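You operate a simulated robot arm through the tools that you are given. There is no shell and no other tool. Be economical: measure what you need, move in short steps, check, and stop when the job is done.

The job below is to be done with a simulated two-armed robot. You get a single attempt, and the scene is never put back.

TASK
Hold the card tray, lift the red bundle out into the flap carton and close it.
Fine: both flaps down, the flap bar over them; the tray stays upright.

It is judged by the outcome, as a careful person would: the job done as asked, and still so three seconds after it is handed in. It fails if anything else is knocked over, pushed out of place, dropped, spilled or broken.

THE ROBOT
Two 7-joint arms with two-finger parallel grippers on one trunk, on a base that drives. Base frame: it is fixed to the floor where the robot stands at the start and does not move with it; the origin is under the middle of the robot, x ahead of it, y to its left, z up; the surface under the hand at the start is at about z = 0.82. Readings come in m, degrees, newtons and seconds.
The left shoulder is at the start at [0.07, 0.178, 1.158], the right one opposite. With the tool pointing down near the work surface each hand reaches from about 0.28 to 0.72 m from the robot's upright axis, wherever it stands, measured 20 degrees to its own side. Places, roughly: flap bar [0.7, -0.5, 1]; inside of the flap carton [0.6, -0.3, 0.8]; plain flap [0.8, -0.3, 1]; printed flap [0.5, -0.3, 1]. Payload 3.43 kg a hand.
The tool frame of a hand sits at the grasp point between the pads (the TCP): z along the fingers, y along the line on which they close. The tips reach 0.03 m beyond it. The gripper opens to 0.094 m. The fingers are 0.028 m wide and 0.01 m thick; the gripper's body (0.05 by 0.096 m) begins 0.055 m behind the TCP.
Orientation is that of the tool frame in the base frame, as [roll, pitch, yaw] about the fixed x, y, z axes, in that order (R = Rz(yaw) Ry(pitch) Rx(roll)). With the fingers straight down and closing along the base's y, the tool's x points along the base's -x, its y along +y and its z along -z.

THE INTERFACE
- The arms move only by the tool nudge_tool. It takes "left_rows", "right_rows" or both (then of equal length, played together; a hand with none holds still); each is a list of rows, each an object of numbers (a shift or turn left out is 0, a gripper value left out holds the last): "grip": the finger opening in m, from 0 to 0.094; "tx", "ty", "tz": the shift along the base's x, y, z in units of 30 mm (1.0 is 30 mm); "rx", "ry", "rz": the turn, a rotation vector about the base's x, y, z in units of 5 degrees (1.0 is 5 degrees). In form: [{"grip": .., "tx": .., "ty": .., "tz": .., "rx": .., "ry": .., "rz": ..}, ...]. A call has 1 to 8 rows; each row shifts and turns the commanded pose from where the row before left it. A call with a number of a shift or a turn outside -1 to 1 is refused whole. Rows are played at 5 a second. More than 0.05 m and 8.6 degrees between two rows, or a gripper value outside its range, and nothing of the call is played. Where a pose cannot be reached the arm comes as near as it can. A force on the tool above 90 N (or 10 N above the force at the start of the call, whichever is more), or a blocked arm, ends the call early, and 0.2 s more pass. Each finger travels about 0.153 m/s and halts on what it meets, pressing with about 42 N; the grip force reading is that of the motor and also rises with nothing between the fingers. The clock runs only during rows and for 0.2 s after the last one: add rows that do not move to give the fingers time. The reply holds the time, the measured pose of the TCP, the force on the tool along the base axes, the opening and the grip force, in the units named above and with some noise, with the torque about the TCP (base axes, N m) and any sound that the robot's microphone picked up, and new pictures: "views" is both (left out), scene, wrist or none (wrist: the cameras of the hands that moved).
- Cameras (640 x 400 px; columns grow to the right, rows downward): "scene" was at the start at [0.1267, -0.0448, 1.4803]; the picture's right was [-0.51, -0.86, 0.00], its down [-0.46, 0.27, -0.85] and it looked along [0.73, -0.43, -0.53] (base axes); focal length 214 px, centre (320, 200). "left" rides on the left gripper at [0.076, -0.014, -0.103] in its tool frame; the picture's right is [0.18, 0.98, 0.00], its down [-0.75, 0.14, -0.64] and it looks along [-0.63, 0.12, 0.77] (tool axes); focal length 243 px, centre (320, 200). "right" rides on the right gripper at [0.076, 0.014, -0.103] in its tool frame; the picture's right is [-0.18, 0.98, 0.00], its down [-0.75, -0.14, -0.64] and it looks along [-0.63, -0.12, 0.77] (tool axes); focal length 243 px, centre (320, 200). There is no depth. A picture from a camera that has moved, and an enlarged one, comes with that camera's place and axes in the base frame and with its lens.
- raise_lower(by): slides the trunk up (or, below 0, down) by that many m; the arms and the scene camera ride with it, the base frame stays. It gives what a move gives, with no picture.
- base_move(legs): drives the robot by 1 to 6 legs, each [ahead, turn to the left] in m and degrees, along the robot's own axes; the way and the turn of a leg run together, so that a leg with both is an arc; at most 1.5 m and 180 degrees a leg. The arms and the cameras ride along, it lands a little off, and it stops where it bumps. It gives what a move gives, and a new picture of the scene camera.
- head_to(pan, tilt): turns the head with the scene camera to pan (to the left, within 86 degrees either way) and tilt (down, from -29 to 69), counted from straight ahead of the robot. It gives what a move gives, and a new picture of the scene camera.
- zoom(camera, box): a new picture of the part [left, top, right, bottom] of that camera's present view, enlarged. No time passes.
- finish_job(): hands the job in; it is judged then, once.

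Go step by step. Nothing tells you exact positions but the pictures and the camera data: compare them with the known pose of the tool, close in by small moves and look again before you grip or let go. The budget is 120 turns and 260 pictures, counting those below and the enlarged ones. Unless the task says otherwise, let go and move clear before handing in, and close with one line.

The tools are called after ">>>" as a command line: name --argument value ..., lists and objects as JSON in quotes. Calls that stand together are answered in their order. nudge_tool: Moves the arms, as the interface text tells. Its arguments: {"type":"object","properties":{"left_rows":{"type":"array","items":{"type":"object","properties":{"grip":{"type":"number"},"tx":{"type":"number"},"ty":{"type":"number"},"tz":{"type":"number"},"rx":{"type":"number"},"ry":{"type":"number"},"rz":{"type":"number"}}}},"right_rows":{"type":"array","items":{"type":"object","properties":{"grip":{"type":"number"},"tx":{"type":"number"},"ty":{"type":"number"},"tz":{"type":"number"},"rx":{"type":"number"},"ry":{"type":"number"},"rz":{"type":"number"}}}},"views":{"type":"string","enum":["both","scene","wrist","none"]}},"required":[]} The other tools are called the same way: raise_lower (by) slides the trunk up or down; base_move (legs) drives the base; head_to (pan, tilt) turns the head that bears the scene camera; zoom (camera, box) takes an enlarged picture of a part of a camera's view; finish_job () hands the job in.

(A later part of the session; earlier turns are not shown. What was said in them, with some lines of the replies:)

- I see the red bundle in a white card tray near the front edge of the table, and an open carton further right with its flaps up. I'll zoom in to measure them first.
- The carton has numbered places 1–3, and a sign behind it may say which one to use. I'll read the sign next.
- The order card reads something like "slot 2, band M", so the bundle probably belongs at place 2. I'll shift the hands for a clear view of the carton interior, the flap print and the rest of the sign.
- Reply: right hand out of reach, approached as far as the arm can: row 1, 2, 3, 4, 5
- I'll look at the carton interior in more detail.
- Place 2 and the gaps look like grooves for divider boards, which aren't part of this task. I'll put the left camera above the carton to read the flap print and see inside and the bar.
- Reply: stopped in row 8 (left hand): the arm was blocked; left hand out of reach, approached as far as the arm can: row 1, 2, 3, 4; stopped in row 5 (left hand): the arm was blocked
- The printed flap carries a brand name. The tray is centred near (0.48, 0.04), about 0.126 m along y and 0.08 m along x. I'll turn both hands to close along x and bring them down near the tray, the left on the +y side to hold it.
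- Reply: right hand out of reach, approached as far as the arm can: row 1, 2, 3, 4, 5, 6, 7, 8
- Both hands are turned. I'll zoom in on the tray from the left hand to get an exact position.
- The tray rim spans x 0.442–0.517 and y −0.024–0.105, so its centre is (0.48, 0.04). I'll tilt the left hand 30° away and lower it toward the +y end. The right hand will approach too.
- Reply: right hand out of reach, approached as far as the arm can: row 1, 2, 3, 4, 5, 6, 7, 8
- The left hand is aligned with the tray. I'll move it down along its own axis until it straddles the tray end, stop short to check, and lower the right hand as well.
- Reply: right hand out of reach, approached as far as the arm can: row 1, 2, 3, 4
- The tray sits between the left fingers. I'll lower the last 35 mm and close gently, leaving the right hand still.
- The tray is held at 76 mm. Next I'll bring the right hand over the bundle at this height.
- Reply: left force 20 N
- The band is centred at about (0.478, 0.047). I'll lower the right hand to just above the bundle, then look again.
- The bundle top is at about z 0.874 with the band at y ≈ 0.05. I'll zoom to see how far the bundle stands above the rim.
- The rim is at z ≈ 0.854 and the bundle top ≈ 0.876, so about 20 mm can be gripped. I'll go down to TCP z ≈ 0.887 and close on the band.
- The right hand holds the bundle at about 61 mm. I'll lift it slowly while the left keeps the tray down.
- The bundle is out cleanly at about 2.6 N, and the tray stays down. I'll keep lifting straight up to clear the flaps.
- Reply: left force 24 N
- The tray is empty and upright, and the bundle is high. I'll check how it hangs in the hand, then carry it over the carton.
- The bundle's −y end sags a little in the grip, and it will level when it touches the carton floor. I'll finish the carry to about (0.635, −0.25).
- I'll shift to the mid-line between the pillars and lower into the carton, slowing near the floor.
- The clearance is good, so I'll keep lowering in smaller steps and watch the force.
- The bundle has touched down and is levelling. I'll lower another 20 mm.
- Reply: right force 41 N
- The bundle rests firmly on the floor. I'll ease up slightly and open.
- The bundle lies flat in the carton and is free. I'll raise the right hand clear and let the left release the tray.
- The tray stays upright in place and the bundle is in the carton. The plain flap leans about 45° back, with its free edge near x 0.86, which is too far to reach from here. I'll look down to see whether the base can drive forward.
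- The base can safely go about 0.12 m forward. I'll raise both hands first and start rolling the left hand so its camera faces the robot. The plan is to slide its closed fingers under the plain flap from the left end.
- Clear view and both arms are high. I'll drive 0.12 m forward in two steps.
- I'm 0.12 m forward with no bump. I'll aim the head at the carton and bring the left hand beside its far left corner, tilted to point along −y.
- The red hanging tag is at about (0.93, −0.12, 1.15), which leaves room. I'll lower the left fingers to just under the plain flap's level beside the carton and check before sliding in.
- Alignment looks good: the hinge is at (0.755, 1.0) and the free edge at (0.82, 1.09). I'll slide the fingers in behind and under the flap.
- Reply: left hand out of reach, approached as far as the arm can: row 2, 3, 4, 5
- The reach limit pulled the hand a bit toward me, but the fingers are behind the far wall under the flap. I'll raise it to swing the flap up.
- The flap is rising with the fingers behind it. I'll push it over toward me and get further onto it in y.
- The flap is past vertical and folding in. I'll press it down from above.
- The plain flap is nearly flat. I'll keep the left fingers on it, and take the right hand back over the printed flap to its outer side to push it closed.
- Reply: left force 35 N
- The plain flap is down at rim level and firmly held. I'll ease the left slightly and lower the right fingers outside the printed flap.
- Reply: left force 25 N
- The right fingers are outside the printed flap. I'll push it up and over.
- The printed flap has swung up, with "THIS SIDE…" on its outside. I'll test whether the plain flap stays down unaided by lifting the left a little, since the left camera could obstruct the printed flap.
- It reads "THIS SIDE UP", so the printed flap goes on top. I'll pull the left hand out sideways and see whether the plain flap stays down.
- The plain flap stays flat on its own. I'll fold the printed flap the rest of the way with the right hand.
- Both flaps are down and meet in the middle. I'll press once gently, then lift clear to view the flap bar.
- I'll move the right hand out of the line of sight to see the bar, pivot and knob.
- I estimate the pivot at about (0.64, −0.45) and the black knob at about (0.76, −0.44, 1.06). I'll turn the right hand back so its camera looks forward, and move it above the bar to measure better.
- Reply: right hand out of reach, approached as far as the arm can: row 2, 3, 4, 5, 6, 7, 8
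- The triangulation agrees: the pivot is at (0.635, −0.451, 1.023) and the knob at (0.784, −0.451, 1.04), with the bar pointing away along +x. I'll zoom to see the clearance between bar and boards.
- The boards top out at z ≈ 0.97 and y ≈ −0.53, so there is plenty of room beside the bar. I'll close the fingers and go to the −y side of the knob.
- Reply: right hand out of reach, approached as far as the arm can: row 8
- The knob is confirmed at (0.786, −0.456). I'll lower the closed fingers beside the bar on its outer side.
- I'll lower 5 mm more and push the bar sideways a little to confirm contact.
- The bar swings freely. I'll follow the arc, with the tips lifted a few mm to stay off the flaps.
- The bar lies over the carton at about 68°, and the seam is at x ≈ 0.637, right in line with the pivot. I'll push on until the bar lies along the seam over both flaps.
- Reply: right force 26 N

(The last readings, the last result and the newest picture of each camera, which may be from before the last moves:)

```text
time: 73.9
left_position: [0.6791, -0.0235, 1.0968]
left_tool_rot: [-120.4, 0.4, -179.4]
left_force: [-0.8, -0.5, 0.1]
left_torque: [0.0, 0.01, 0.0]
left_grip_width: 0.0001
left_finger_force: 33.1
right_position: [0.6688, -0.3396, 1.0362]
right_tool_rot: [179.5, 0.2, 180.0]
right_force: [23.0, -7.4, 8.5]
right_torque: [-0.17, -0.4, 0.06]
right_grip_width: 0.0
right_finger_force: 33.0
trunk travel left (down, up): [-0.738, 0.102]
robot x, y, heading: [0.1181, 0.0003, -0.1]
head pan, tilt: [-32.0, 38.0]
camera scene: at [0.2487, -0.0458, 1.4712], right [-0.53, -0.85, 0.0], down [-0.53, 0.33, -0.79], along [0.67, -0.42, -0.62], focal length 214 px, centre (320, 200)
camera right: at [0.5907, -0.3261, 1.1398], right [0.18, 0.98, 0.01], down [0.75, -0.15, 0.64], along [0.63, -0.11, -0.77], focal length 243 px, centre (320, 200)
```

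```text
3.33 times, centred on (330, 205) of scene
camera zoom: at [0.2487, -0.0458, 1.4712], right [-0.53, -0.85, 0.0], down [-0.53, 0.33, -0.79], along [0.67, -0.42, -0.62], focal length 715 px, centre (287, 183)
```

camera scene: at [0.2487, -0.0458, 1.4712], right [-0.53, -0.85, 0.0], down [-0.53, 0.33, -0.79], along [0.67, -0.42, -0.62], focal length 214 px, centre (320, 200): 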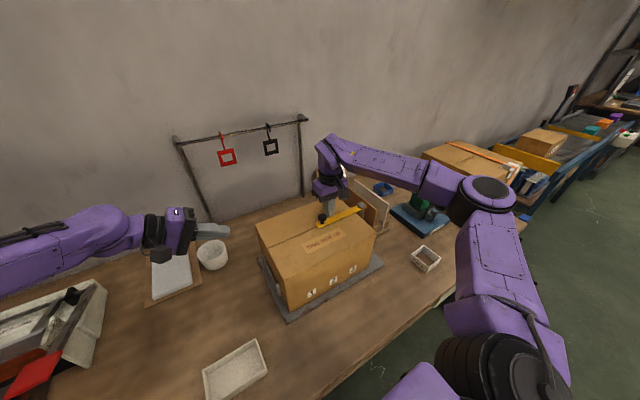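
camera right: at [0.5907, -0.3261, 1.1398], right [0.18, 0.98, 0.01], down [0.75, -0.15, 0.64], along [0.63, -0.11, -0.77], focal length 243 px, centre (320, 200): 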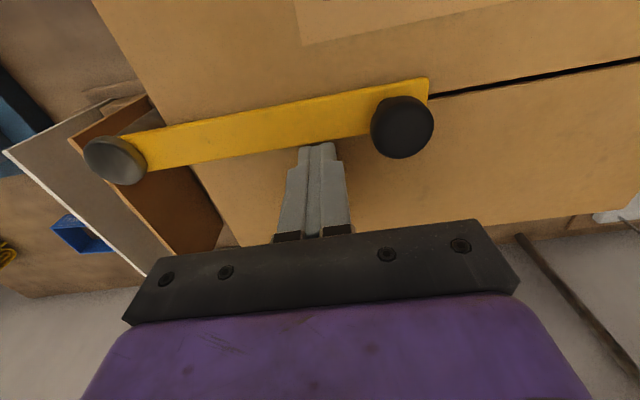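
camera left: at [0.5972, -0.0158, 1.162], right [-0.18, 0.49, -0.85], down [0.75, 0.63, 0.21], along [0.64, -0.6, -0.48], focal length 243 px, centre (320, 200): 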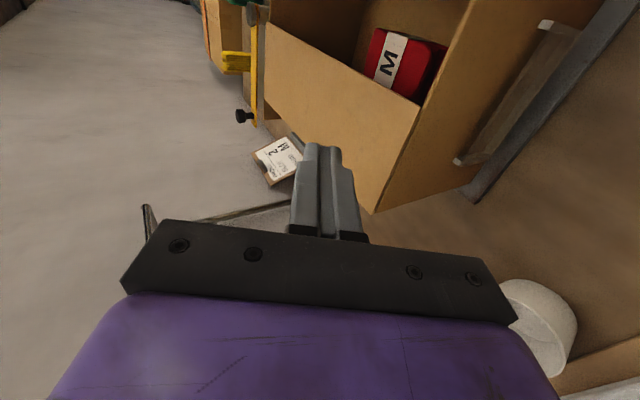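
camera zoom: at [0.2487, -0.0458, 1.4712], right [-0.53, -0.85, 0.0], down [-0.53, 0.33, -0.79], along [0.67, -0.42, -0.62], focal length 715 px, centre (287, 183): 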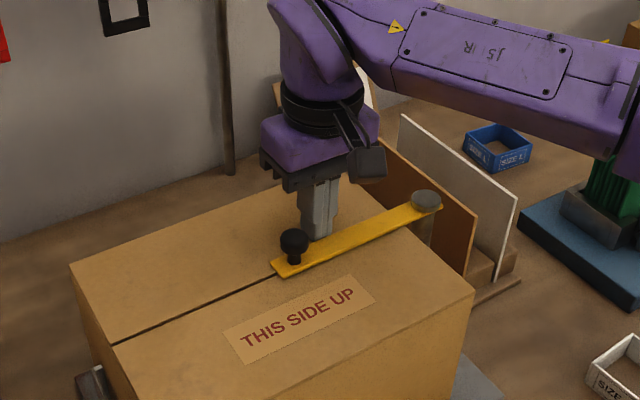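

The bar lies along the seam over both flaps, against its stop. I'll back the right hand off, raise both hands clear and check.

>>> nudge_tool --right_rows '[{"tx": 0.5}, {"tx": 0.3}, {"tz": 0.9}, {"tz": 0.9}, {"tz": 0.9}, {"tz": 0.9}, {"tz": 0.7, "ty": -0.8}, {"ty": -0.9}]' --left_rows '[{"ty": 0.5}, {"ty": 0.5}, {"ty": 0.8}, {"ty": 0.8, "tz": 0.3}, {"ty": 0.8}, {"ty": 0.8}, {"tx": -0.6}, {"tx": -0.6}]'

>>> zoom --camera "scene" --box '[200, 145, 440, 315]'

```text
time: 75.7
left_position: [0.639, 0.1007, 1.109]
left_tool_rot: [-120.3, 0.7, -179.6]
left_force: [0.2, -0.7, -0.3]
left_torque: [0.03, 0.0, 0.04]
left_grip_width: 0.0005
left_finger_force: 32.6
right_position: [0.689, -0.3909, 1.167]
right_tool_rot: [179.3, -0.1, 180.0]
right_force: [0.8, 0.5, 0.5]
right_torque: [0.02, -0.01, -0.01]
right_grip_width: 0.0
right_finger_force: 32.9
trunk travel left (down, up): [-0.738, 0.102]
robot x, y, heading: [0.1191, 0.0048, 0.3]
head pan, tilt: [-32.0, 38.0]
camera scene: at [0.2428, -0.0462, 1.4716], right [-0.53, -0.85, 0.0], down [-0.52, 0.33, -0.79], along [0.67, -0.42, -0.62], focal length 214 px, centre (320, 200)
camera right: at [0.6111, -0.3777, 1.2702], right [0.18, 0.98, 0.01], down [0.75, -0.15, 0.64], along [0.63, -0.11, -0.77], focal length 243 px, centre (320, 200)
camera left: at [0.5604, 0.1814, 1.1732], right [-0.18, 0.49, -0.85], down [0.75, 0.63, 0.21], along [0.64, -0.6, -0.48], focal length 243 px, centre (320, 200)
```

scene: 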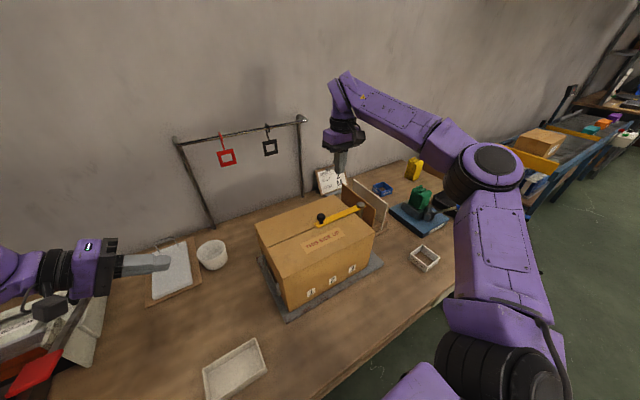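
right: 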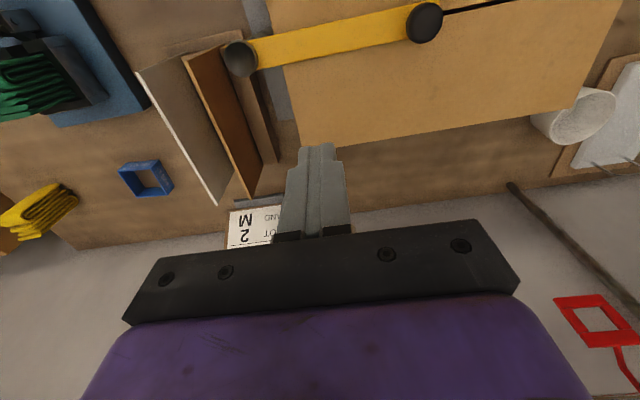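
left: 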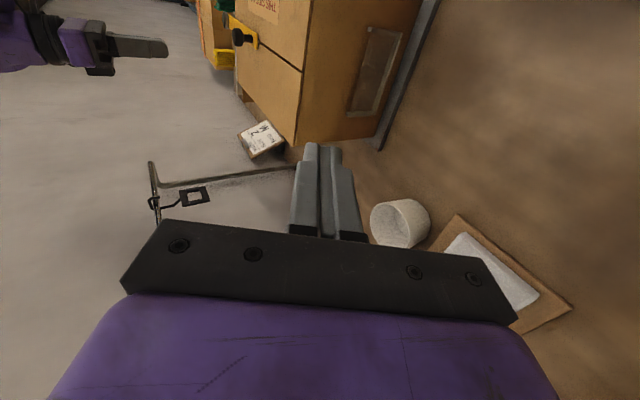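

```text
2.35 times, centred on (320, 230) of scene
camera zoom: at [0.2428, -0.0462, 1.4716], right [-0.53, -0.85, 0.0], down [-0.52, 0.33, -0.79], along [0.67, -0.42, -0.62], focal length 505 px, centre (320, 129)
```

zoom: 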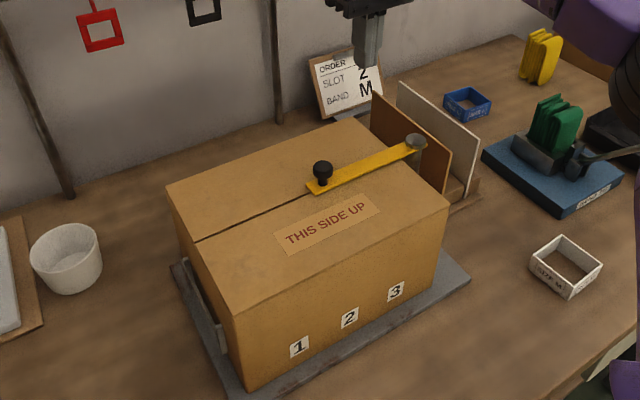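

The carton is closed with the bar lying over both flaps, the tray is upright in place, and both hands are clear. I'm handing the job in.

>>> finish_job

```text
The job is handed in.
```

The red bundle is inside the carton, both flaps are down with the flap bar over them, and the tray is still upright where it stood.
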